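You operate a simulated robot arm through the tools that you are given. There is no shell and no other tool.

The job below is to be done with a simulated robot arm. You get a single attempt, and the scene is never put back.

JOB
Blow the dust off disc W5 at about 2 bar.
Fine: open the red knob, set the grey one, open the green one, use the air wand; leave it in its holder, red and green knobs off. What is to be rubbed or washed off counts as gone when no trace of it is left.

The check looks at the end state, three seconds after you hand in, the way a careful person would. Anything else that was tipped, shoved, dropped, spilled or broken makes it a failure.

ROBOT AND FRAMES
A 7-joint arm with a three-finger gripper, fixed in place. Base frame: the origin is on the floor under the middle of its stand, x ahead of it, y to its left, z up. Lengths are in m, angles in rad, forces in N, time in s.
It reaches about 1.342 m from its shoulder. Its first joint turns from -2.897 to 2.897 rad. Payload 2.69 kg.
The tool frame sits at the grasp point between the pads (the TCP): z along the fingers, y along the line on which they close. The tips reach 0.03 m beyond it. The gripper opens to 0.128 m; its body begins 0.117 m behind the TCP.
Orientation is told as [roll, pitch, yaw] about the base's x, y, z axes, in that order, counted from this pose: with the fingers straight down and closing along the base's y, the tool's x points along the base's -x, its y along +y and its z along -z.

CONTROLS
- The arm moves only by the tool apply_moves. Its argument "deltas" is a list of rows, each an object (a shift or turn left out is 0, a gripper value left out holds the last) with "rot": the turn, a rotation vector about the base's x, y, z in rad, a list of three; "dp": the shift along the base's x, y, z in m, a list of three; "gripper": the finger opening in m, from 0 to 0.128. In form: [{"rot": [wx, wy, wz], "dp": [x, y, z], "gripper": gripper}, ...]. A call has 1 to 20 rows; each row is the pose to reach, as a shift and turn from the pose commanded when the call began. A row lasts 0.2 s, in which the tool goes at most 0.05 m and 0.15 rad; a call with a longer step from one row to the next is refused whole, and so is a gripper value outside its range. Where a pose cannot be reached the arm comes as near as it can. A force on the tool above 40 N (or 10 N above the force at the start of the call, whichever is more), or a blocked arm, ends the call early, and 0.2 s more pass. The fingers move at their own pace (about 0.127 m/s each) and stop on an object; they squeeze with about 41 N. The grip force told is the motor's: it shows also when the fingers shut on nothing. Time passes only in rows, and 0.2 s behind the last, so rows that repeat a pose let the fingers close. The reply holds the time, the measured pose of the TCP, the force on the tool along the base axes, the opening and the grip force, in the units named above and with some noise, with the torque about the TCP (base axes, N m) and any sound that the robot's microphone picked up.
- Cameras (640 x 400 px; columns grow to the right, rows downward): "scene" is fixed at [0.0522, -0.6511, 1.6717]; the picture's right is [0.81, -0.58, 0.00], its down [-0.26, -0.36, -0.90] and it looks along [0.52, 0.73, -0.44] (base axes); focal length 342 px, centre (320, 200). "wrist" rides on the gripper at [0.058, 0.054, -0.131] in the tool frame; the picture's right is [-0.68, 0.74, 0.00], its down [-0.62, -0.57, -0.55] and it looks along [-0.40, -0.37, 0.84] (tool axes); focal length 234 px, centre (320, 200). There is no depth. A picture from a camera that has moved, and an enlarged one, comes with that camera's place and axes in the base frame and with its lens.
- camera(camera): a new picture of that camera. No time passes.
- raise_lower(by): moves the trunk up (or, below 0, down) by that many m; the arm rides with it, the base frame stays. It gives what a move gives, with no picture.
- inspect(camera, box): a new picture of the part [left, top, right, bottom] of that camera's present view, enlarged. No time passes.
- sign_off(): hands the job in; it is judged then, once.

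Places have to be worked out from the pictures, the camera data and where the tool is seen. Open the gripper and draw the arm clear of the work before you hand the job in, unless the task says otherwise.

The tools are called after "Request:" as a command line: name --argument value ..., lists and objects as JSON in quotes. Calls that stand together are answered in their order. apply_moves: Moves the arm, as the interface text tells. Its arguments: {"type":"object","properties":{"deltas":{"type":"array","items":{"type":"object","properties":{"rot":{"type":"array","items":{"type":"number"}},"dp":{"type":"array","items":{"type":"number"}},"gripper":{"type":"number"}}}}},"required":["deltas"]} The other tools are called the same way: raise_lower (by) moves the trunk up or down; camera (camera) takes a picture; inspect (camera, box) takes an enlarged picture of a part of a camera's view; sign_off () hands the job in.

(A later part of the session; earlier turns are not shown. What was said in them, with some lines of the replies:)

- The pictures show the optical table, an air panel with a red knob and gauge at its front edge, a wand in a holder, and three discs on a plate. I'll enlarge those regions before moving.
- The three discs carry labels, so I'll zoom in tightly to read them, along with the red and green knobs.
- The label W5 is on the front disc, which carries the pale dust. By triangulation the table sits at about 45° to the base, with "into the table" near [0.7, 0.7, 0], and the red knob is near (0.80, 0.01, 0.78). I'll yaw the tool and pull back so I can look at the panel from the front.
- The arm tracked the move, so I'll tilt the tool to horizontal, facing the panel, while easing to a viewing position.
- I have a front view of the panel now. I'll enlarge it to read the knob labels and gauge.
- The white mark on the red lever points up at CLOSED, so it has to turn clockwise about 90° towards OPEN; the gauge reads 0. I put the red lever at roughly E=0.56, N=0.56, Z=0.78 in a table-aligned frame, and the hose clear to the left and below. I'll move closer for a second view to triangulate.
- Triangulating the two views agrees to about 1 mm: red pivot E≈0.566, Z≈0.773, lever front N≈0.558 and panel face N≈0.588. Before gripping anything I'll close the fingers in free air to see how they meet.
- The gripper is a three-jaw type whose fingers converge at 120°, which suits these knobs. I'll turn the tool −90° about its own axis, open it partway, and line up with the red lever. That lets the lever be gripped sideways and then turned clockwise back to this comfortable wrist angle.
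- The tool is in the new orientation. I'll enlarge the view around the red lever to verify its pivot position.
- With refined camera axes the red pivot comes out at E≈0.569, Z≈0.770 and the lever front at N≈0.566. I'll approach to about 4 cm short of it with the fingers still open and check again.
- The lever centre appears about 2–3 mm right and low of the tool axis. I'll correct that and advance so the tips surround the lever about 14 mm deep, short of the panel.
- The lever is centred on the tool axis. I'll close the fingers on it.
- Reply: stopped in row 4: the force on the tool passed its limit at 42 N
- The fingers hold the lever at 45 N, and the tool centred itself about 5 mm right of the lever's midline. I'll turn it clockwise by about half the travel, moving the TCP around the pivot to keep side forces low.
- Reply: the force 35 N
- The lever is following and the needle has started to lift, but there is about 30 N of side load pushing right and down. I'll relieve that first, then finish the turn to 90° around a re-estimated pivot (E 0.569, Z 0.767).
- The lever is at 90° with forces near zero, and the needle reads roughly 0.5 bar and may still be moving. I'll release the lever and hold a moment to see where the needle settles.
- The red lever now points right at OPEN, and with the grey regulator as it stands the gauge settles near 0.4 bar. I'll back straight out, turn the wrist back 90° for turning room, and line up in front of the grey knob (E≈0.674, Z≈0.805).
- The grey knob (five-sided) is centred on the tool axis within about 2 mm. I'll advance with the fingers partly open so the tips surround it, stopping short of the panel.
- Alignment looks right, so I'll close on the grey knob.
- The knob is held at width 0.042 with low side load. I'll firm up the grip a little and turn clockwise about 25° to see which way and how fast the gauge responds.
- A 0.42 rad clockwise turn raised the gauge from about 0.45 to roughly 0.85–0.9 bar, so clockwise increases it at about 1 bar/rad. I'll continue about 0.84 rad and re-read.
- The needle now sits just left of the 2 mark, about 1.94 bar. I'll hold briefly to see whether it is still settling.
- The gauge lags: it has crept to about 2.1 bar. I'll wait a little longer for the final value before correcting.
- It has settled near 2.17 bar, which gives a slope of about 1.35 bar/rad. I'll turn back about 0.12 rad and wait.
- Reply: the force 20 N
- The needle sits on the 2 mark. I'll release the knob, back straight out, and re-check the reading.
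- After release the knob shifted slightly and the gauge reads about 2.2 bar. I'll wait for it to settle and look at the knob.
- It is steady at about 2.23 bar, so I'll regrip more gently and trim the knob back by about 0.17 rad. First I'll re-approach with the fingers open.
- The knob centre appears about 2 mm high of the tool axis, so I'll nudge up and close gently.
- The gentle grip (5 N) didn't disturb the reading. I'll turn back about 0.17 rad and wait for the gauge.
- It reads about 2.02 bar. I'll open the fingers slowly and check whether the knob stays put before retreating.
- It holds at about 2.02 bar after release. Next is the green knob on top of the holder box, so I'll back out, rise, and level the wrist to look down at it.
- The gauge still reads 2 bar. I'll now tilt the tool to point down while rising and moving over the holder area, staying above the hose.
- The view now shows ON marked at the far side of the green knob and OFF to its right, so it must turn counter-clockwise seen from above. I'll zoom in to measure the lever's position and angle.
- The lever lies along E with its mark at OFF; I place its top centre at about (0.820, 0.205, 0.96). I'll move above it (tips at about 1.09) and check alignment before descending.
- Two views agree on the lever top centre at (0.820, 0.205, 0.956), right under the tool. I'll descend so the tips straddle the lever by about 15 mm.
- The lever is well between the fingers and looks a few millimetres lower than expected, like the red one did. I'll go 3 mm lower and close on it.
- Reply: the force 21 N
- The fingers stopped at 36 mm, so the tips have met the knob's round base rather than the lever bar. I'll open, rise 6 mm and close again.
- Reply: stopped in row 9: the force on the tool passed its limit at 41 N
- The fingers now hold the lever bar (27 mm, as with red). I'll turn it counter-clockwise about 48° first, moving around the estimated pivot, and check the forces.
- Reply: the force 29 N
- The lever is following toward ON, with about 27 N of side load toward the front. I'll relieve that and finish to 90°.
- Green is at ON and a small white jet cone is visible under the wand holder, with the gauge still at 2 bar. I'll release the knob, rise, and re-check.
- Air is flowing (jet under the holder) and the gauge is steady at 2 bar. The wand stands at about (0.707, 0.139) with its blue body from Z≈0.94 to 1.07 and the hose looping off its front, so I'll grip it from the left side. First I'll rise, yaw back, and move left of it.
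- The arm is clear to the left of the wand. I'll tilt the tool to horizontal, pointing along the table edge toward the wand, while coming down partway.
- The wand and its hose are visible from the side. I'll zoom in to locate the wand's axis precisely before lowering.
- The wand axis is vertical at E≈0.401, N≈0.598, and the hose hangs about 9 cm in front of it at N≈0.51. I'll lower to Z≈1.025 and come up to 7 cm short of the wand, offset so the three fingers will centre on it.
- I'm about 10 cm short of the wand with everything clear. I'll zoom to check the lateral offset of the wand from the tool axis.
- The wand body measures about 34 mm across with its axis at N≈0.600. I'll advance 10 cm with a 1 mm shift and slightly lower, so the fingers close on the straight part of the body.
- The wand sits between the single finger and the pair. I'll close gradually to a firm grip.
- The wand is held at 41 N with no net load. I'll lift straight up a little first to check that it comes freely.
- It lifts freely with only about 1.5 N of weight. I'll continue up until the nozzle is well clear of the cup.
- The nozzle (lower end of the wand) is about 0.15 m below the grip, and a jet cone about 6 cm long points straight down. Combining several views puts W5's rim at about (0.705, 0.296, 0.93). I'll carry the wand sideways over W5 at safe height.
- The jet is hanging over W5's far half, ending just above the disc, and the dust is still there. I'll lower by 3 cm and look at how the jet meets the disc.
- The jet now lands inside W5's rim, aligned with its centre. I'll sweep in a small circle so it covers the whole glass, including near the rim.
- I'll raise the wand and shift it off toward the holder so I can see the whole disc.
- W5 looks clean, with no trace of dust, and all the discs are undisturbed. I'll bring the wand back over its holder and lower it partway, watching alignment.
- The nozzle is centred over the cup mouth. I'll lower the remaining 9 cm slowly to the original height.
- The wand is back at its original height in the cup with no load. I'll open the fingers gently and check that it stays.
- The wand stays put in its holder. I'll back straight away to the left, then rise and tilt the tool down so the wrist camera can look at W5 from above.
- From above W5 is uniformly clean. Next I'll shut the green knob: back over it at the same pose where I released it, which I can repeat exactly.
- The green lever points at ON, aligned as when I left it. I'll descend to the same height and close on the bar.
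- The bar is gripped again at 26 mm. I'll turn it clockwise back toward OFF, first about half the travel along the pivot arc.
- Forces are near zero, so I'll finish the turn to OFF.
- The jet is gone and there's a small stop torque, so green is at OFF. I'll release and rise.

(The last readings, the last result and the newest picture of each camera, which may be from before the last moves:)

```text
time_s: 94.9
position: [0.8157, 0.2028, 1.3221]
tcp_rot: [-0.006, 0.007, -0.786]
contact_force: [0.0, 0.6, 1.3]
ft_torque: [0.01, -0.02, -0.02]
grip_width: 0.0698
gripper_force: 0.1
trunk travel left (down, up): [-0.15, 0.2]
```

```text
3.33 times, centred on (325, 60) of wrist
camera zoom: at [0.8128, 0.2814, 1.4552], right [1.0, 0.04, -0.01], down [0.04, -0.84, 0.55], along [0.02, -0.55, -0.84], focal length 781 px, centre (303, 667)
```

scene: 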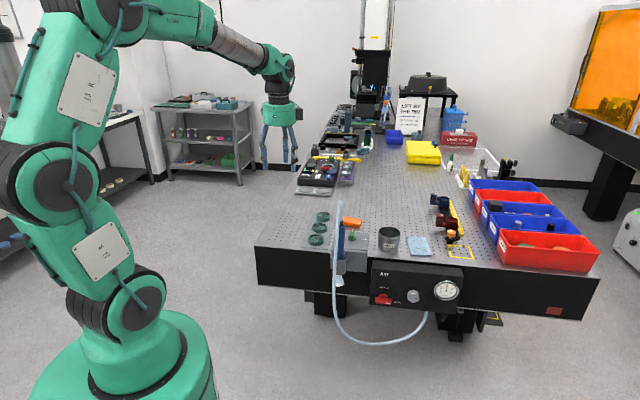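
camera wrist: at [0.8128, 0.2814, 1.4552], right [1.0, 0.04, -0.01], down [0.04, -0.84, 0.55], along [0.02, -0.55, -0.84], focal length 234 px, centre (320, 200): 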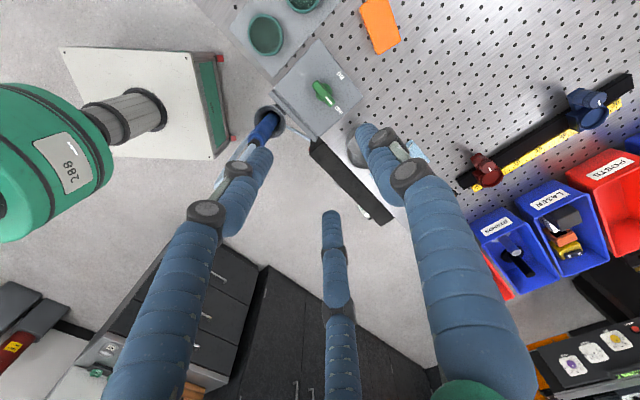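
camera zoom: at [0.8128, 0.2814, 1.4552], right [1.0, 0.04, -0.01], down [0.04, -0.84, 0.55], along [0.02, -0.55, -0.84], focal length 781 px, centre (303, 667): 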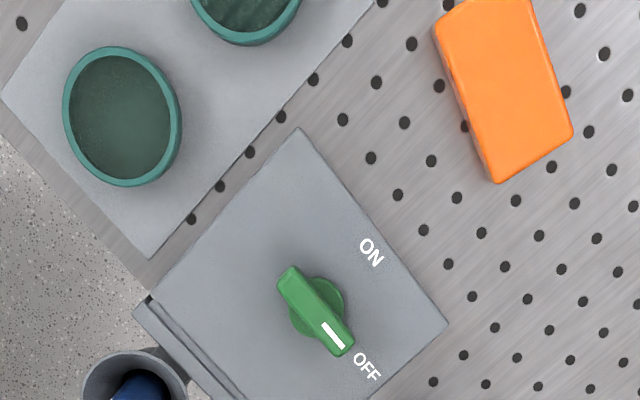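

Green points at OFF, the gauge reads 2 bar static, and the wand stands in its holder. I'll look once more closely at W5 from this angle, next to W3 for comparison.

Request:
inspect --camera "wrist" --box '[240, 0, 330, 65]'

Request:
inspect --camera "scene" --box '[300, 225, 335, 250]'

```text
6.15 times, centred on (285, 32) of wrist
camera zoom: at [0.8128, 0.2814, 1.4552], right [1.0, 0.04, -0.01], down [0.04, -0.84, 0.55], along [0.02, -0.55, -0.84], focal length 1441 px, centre (535, 1231)
```

zoom: 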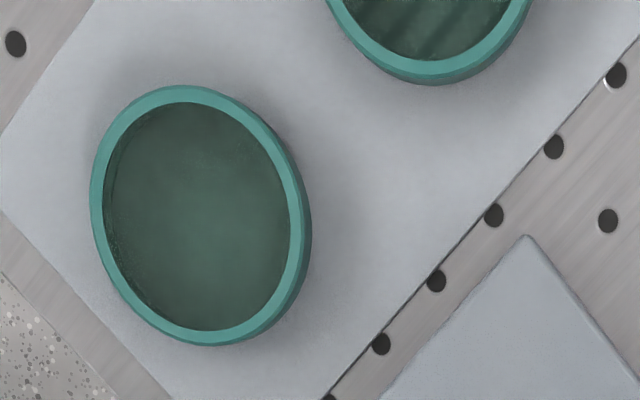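

```text
16.00 times, centred on (318, 238) of scene
camera zoom: at [0.0522, -0.6511, 1.6717], right [0.81, -0.58, 0.0], down [-0.26, -0.36, -0.9], along [0.52, 0.73, -0.44], focal length 5464 px, centre (360, -400)
```

zoom: 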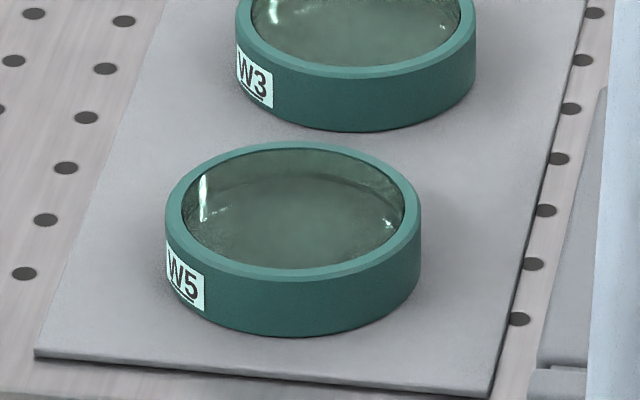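

W5 is clean, so only the red lever remains. I'll move clear of the hose and tilt the tool back to face the panel.

Request:
apply_moves --deltas '[{"dp": [-0.0216, -0.0406, 0], "gripper": 0.085}, {"dp": [-0.0432, -0.0812, 0]}, {"dp": [-0.0648, -0.1218, 0]}, {"dp": [-0.0864, -0.1624, 0]}, {"dp": [-0.108, -0.203, 0]}, {"rot": [0.101, -0.101, 0], "dp": [-0.1149, -0.2099, -0.0109]}, {"rot": [0.202, -0.202, 0], "dp": [-0.1218, -0.2168, -0.0218]}, {"rot": [0.303, -0.303, 0], "dp": [-0.1286, -0.2236, -0.0327]}, {"rot": [0.404, -0.404, 0], "dp": [-0.1355, -0.2305, -0.0436]}, {"rot": [0.505, -0.505, 0], "dp": [-0.1424, -0.2374, -0.0545]}, {"rot": [0.606, -0.606, 0], "dp": [-0.1493, -0.2443, -0.0654]}, {"rot": [0.707, -0.707, 0], "dp": [-0.1562, -0.2512, -0.0763]}, {"rot": [0.808, -0.808, 0], "dp": [-0.163, -0.258, -0.0872]}, {"rot": [0.909, -0.909, 0], "dp": [-0.1699, -0.2649, -0.0981]}, {"rot": [1.01, -1.01, 0], "dp": [-0.1768, -0.2718, -0.109]}, {"rot": [1.1107, -1.1107, 0], "dp": [-0.1837, -0.2787, -0.12]}, {"rot": [1.1107, -1.1107, 0], "dp": [-0.1837, -0.2787, -0.12]}]'

Request:
camera --camera "scene"

```text
time_s: 98.5
position: [0.6331, -0.0767, 1.2028]
tcp_rot: [1.567, 0.0, -0.779]
contact_force: [0.0, -0.2, -0.8]
ft_torque: [0.04, -0.01, 0.04]
grip_width: 0.0848
gripper_force: 0.0
trunk travel left (down, up): [-0.15, 0.2]
```

```text
taken
```

scene: 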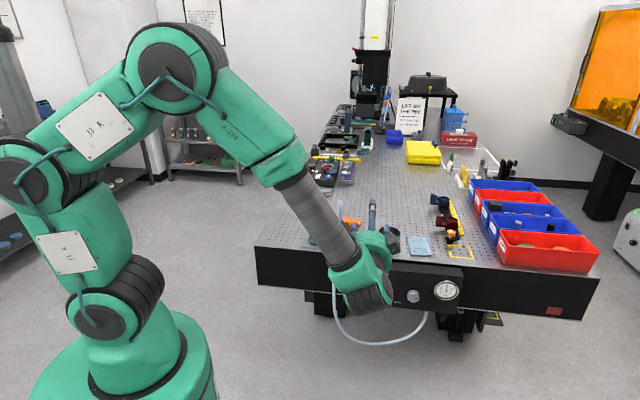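

Next I'll come down in front of the red lever, stopping about 12 cm short of the panel.

Request:
apply_moves --deltas '[{"dp": [0.0075, -0.0023, -0.044]}, {"dp": [0.015, -0.0047, -0.088]}, {"dp": [0.0226, -0.007, -0.132]}, {"dp": [0.0301, -0.0094, -0.176]}, {"dp": [0.0376, -0.0117, -0.22]}, {"rot": [0, 0, -0.003], "dp": [0.0451, -0.0141, -0.264]}, {"rot": [0, 0, -0.006], "dp": [0.0526, -0.0164, -0.308]}, {"rot": [0, 0, -0.006], "dp": [0.0602, -0.0188, -0.352]}, {"rot": [0, 0, -0.006], "dp": [0.0677, -0.0211, -0.396]}, {"rot": [0, 0, -0.006], "dp": [0.0752, -0.0235, -0.441]}, {"rot": [0, 0, -0.006], "dp": [0.0752, -0.0235, -0.441]}]'

Request:
camera --camera "wrist"

Request:
inspect --camera "wrist" --box '[240, 60, 400, 200]'

```text
time_s: 100.9
position: [0.7088, -0.1006, 0.7621]
tcp_rot: [1.565, -0.001, -0.785]
contact_force: [0.5, -0.4, -0.3]
ft_torque: [0.05, -0.02, 0.0]
grip_width: 0.0852
gripper_force: 0.1
trunk travel left (down, up): [-0.15, 0.2]
```

```text
taken
camera wrist: at [0.5737, -0.1521, 0.8172], right [0.48, -0.48, 0.74], down [0.05, -0.82, -0.56], along [0.88, 0.3, -0.37], focal length 234 px, centre (320, 200)
```

wrist: 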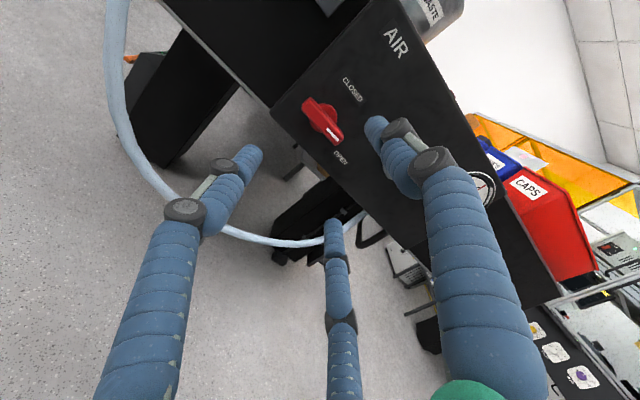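

```text
2.86 times, centred on (320, 130) of wrist
camera zoom: at [0.5737, -0.1521, 0.8172], right [0.48, -0.48, 0.74], down [0.05, -0.82, -0.56], along [0.88, 0.3, -0.37], focal length 669 px, centre (320, 400)
```

zoom: 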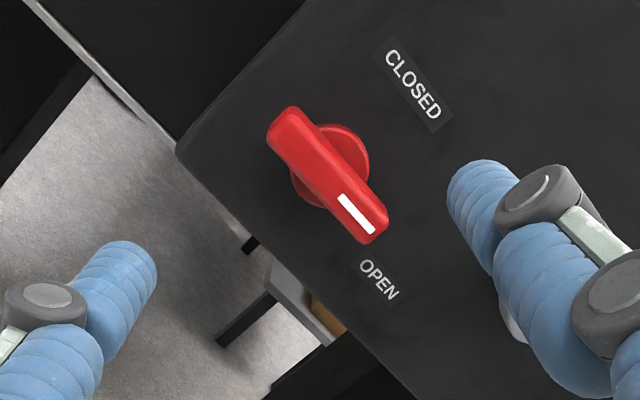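

The red lever is centred and points at OPEN. I'll advance to the pose where I released it, then check before closing.

Request:
apply_moves --deltas '[{"dp": [0.0216, 0.0221, 0], "gripper": 0.085}, {"dp": [0.0433, 0.0442, 0]}, {"dp": [0.0649, 0.0662, 0]}, {"dp": [0.0865, 0.0883, 0]}, {"dp": [0.0865, 0.0883, 0]}]'

Request:
inspect --camera "wrist" --box '[240, 80, 400, 220]'

```text
time_s: 102.1
position: [0.795, -0.0102, 0.7621]
tcp_rot: [1.566, -0.001, -0.784]
contact_force: [-0.4, 0.2, -0.4]
ft_torque: [-0.02, 0.0, 0.01]
grip_width: 0.0851
gripper_force: 0.1
trunk travel left (down, up): [-0.15, 0.2]
```

```text
2.86 times, centred on (320, 150) of wrist
camera zoom: at [0.66, -0.063, 0.8172], right [0.48, -0.48, 0.74], down [0.05, -0.82, -0.56], along [0.88, 0.3, -0.38], focal length 669 px, centre (320, 343)
```

zoom: 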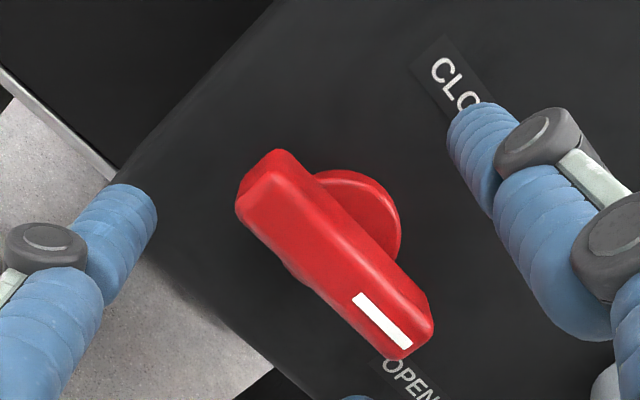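

The pose matches the earlier one, with the bar between the fingers. I'll close on it.

Request:
apply_moves --deltas '[{"gripper": 0.06}, {"gripper": 0.045}, {"gripper": 0.034}, {"gripper": 0.026}, {"gripper": 0.02}, {"gripper": 0.018}]'

Request:
inspect --camera "wrist" --box '[240, 80, 400, 220]'

```text
time_s: 103.5
position: [0.7944, -0.0106, 0.7618]
tcp_rot: [1.567, 0.001, -0.786]
contact_force: [1.4, 3.7, 9.0]
ft_torque: [0.29, -0.3, 0.2]
grip_width: 0.0255
gripper_force: 45.2
trunk travel left (down, up): [-0.15, 0.2]
```

```text
2.86 times, centred on (320, 150) of wrist
camera zoom: at [0.6599, -0.0633, 0.8181], right [0.48, -0.48, 0.74], down [0.05, -0.82, -0.56], along [0.88, 0.31, -0.37], focal length 669 px, centre (320, 343)
```

zoom: 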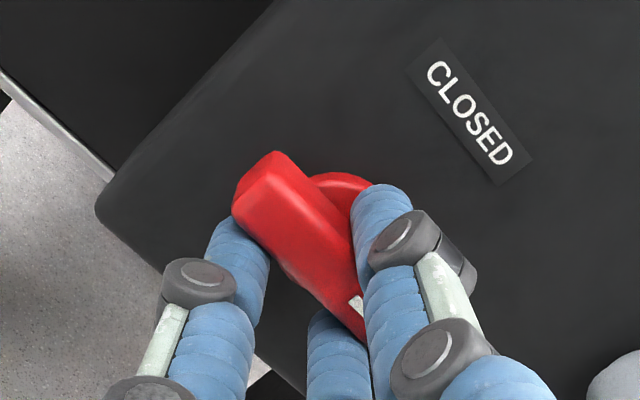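

The lever is gripped at 26 mm. I'll turn it counter-clockwise about half the travel toward CLOSED along the pivot arc.

Request:
apply_moves --deltas '[{"dp": [0, 0, 0.0004], "gripper": 0.01}, {"rot": [-0.1011, -0.1011, 0], "dp": [0.0005, -0.0005, 0.0005]}, {"rot": [-0.2022, -0.2022, 0], "dp": [0.001, -0.001, 0.0006]}, {"rot": [-0.3033, -0.3033, 0], "dp": [0.0015, -0.0015, 0.0009]}, {"rot": [-0.4038, -0.4038, 0], "dp": [0.0019, -0.0019, 0.0012]}, {"rot": [-0.5049, -0.5049, 0], "dp": [0.0023, -0.0023, 0.0016]}, {"rot": [-0.606, -0.606, 0], "dp": [0.0027, -0.0027, 0.0021]}]'

Request:
inspect --camera "wrist" --box '[240, 80, 400, 220]'

```text
time_s: 105.1
position: [0.7971, -0.0128, 0.7653]
tcp_rot: [1.567, -0.857, -0.784]
contact_force: [3.1, -1.2, 7.7]
ft_torque: [0.36, -0.28, 0.0]
grip_width: 0.0257
gripper_force: 44.7
trunk travel left (down, up): [-0.15, 0.2]
```

```text
2.86 times, centred on (320, 150) of wrist
camera zoom: at [0.648, -0.0513, 0.7571], right [-0.08, 0.08, 0.99], down [0.2, -0.98, 0.1], along [0.98, 0.2, 0.06], focal length 669 px, centre (320, 343)
```

zoom: 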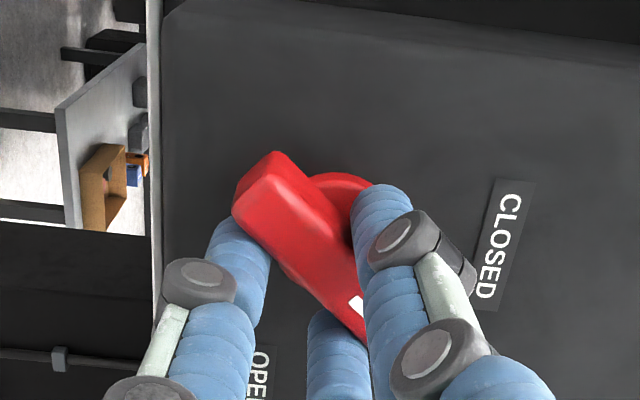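

Forces are low, so I'll finish the turn to CLOSED.

Request:
apply_moves --deltas '[{"rot": [-0.1011, -0.1011, 0], "dp": [0.0003, -0.0003, 0.001], "gripper": 0.01}, {"rot": [-0.2022, -0.2022, 0], "dp": [0.0005, -0.0005, 0.0016]}, {"rot": [-0.3033, -0.3033, 0], "dp": [0.0007, -0.0007, 0.0023]}, {"rot": [-0.4038, -0.4038, 0], "dp": [0.0008, -0.0008, 0.003]}, {"rot": [-0.5049, -0.5049, 0], "dp": [0.0009, -0.0009, 0.0037]}, {"rot": [-0.516, -0.516, 0], "dp": [0.0009, -0.0009, 0.0037]}]'

Request:
inspect --camera "wrist" --box '[240, 80, 400, 220]'

Request:
inspect --camera "scene" --box '[360, 250, 480, 325]'

```text
time_s: 106.5
position: [0.7988, -0.0148, 0.7683]
tcp_rot: [-1.537, -1.553, 2.315]
contact_force: [9.7, -4.6, 10.3]
ft_torque: [0.33, 0.74, 0.07]
grip_width: 0.0255
gripper_force: 45.3
trunk travel left (down, up): [-0.15, 0.2]
```

```text
2.86 times, centred on (320, 150) of wrist
camera zoom: at [0.6672, -0.0705, 0.7101], right [-0.53, 0.53, 0.66], down [0.0, -0.78, 0.63], along [0.85, 0.33, 0.41], focal length 669 px, centre (320, 343)
```

zoom: 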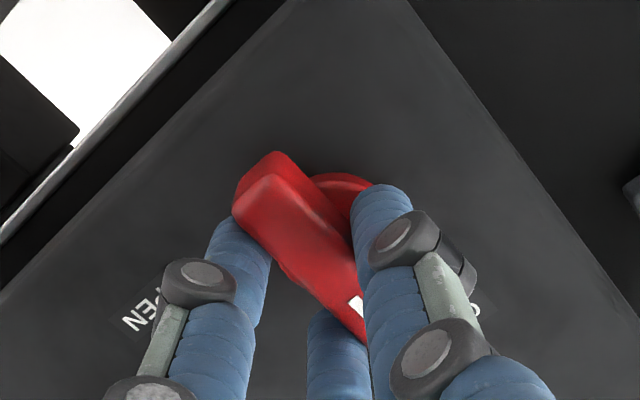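

```text
5.33 times, centred on (420, 288) of scene
camera zoom: at [0.0522, -0.6511, 1.6717], right [0.81, -0.58, 0.0], down [-0.26, -0.36, -0.9], along [0.52, 0.73, -0.44], focal length 1821 px, centre (-213, -267)
```

zoom: 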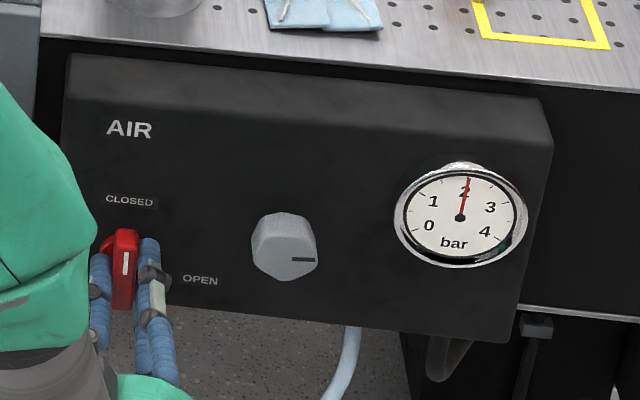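

The red lever points up at CLOSED and is against its stop; the gauge holds 2 bar of trapped pressure since green is shut. I'll ease off, open the fingers, and back straight out.

Request:
apply_moves --deltas '[{"rot": [0.008, 0.008, 0], "gripper": 0.03}, {"rot": [0.008, 0.008, 0], "gripper": 0.045}, {"rot": [0.008, 0.008, 0], "gripper": 0.065}, {"rot": [0.008, 0.008, 0], "gripper": 0.085}, {"rot": [0.008, 0.008, 0], "gripper": 0.085}, {"rot": [0.008, 0.008, 0], "dp": [-0.02, -0.02, 0]}, {"rot": [0.008, 0.008, 0], "dp": [-0.045, -0.045, 0]}, {"rot": [0.008, 0.008, 0], "dp": [-0.075, -0.075, 0]}, {"rot": [0.008, 0.008, 0], "dp": [-0.105, -0.105, 0]}, {"rot": [0.008, 0.008, 0], "dp": [-0.13, -0.13, 0]}]'

Request:
camera --camera "wrist"

Request:
inspect --camera "wrist" --box '[240, 60, 400, 200]'

Request:
inspect --camera "scene" --box '[360, 250, 480, 325]'

```text
time_s: 108.7
position: [0.6673, -0.1455, 0.7686]
tcp_rot: [-1.283, -1.566, 2.062]
contact_force: [0.1, 0.0, 0.5]
ft_torque: [-0.02, -0.02, 0.0]
grip_width: 0.0851
gripper_force: 0.0
trunk travel left (down, up): [-0.15, 0.2]
```

```text
taken
camera wrist: at [0.5355, -0.2009, 0.711], right [-0.52, 0.53, 0.67], down [0.01, -0.79, 0.62], along [0.85, 0.33, 0.4], focal length 234 px, centre (320, 200)
```

wrist: 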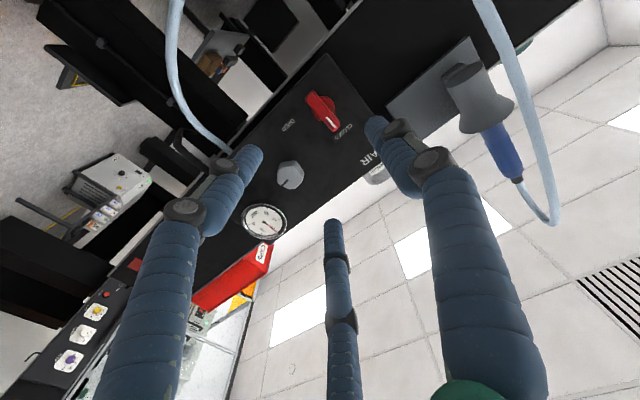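

```text
2.86 times, centred on (320, 130) of wrist
camera zoom: at [0.5355, -0.2009, 0.711], right [-0.52, 0.53, 0.67], down [0.01, -0.79, 0.62], along [0.85, 0.33, 0.4], focal length 669 px, centre (320, 400)
```

zoom: 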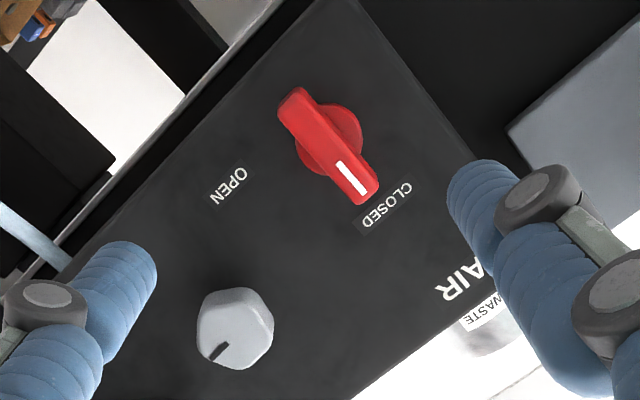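

```text
5.33 times, centred on (420, 288) of scene
camera zoom: at [0.0522, -0.6511, 1.6717], right [0.81, -0.58, 0.0], down [-0.26, -0.36, -0.9], along [0.52, 0.73, -0.44], focal length 1821 px, centre (-213, -267)
```

zoom: 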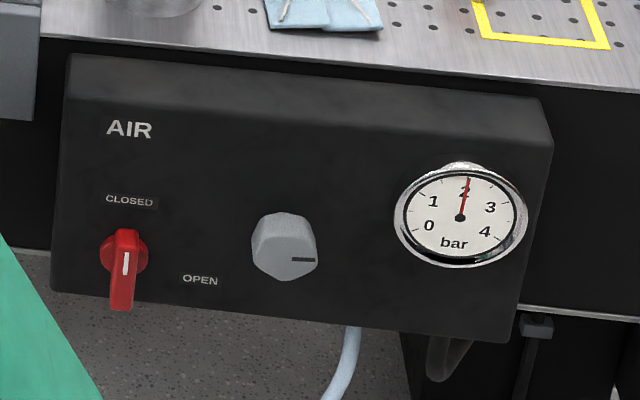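

Red is back at CLOSED, identical to the start. I'll open the gripper fully, draw the arm up and away from the work, and do a final overall check.

Request:
apply_moves --deltas '[{"dp": [-0.02, -0.02, 0.03], "gripper": 0.128}, {"dp": [-0.035, -0.035, 0.07]}, {"dp": [-0.05, -0.05, 0.11]}, {"dp": [-0.06, -0.06, 0.15]}, {"dp": [-0.07, -0.07, 0.19]}, {"dp": [-0.08, -0.08, 0.23]}, {"dp": [-0.09, -0.09, 0.27]}, {"dp": [-0.1, -0.1, 0.31]}, {"dp": [-0.11, -0.11, 0.35]}, {"dp": [-0.11, -0.11, 0.35]}]'

Request:
camera --camera "scene"

Request:
inspect --camera "scene" --box '[300, 180, 480, 320]'

Request:
inspect --camera "scene" --box '[300, 200, 380, 290]'

```text
time_s: 110.9
position: [0.5558, -0.2565, 1.1185]
tcp_rot: [-1.392, -1.566, 2.173]
contact_force: [-0.9, 0.5, -0.5]
ft_torque: [0.01, -0.01, -0.05]
grip_width: 0.1279
gripper_force: 0.0
trunk travel left (down, up): [-0.15, 0.2]
```

```text
taken
```

scene: 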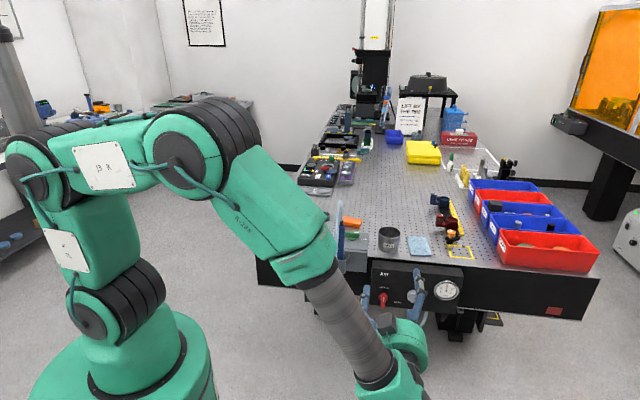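

```text
2.86 times, centred on (390, 250) of scene
camera zoom: at [0.0522, -0.6511, 1.6717], right [0.81, -0.58, 0.0], down [-0.26, -0.36, -0.9], along [0.52, 0.73, -0.44], focal length 976 px, centre (120, 57)
```

zoom: 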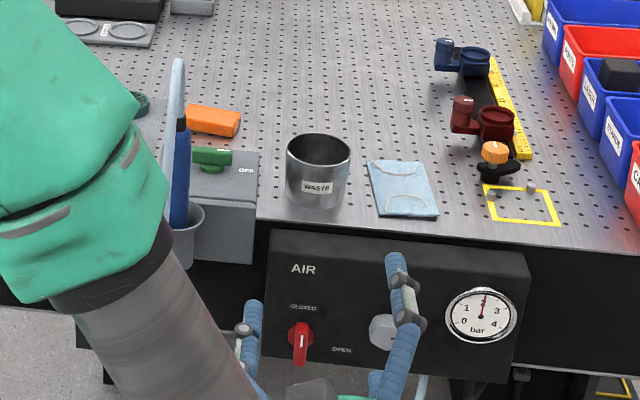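

```text
4.44 times, centred on (340, 245) of scene
camera zoom: at [0.0522, -0.6511, 1.6717], right [0.81, -0.58, 0.0], down [-0.26, -0.36, -0.9], along [0.52, 0.73, -0.44], focal length 1518 px, centre (231, 0)
```

zoom: 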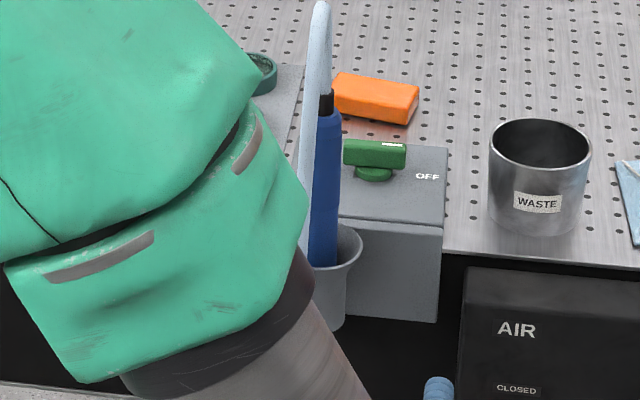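

Everything checks out:
- **Disc:** W5 is clean.
- **Wand:** it is back in its holder.
- **Knobs:** green is at OFF, red is at CLOSED, and the regulator is set at 2 bar.
- **Surroundings:** nothing else has moved.

The gripper is open and the arm is clear, so I'm handing the job in.

Request:
sign_off

```text
The job is handed in.
```

The dust on disc W5 is gone: I blew it off at about 2 bar, and close-up views from the front and above show no trace left. The job is handed in, but I haven't seen the result of the check.

- **Pressure:** the grey knob is set so the gauge reads just on 2 bar. My first setting drifted to about 2.2 bar when I let go of the knob, so I corrected it before opening the green knob.
- **Wand:** it is back in its holder at its original height.
- **Knobs:** green points at OFF and red at CLOSED. The gauge still shows 2 bar because I shut green before red, which leaves pressure trapped in the line.
- **Surroundings:** I saw nothing else moved or knocked over. The gripper is open and the arm is clear of the work.
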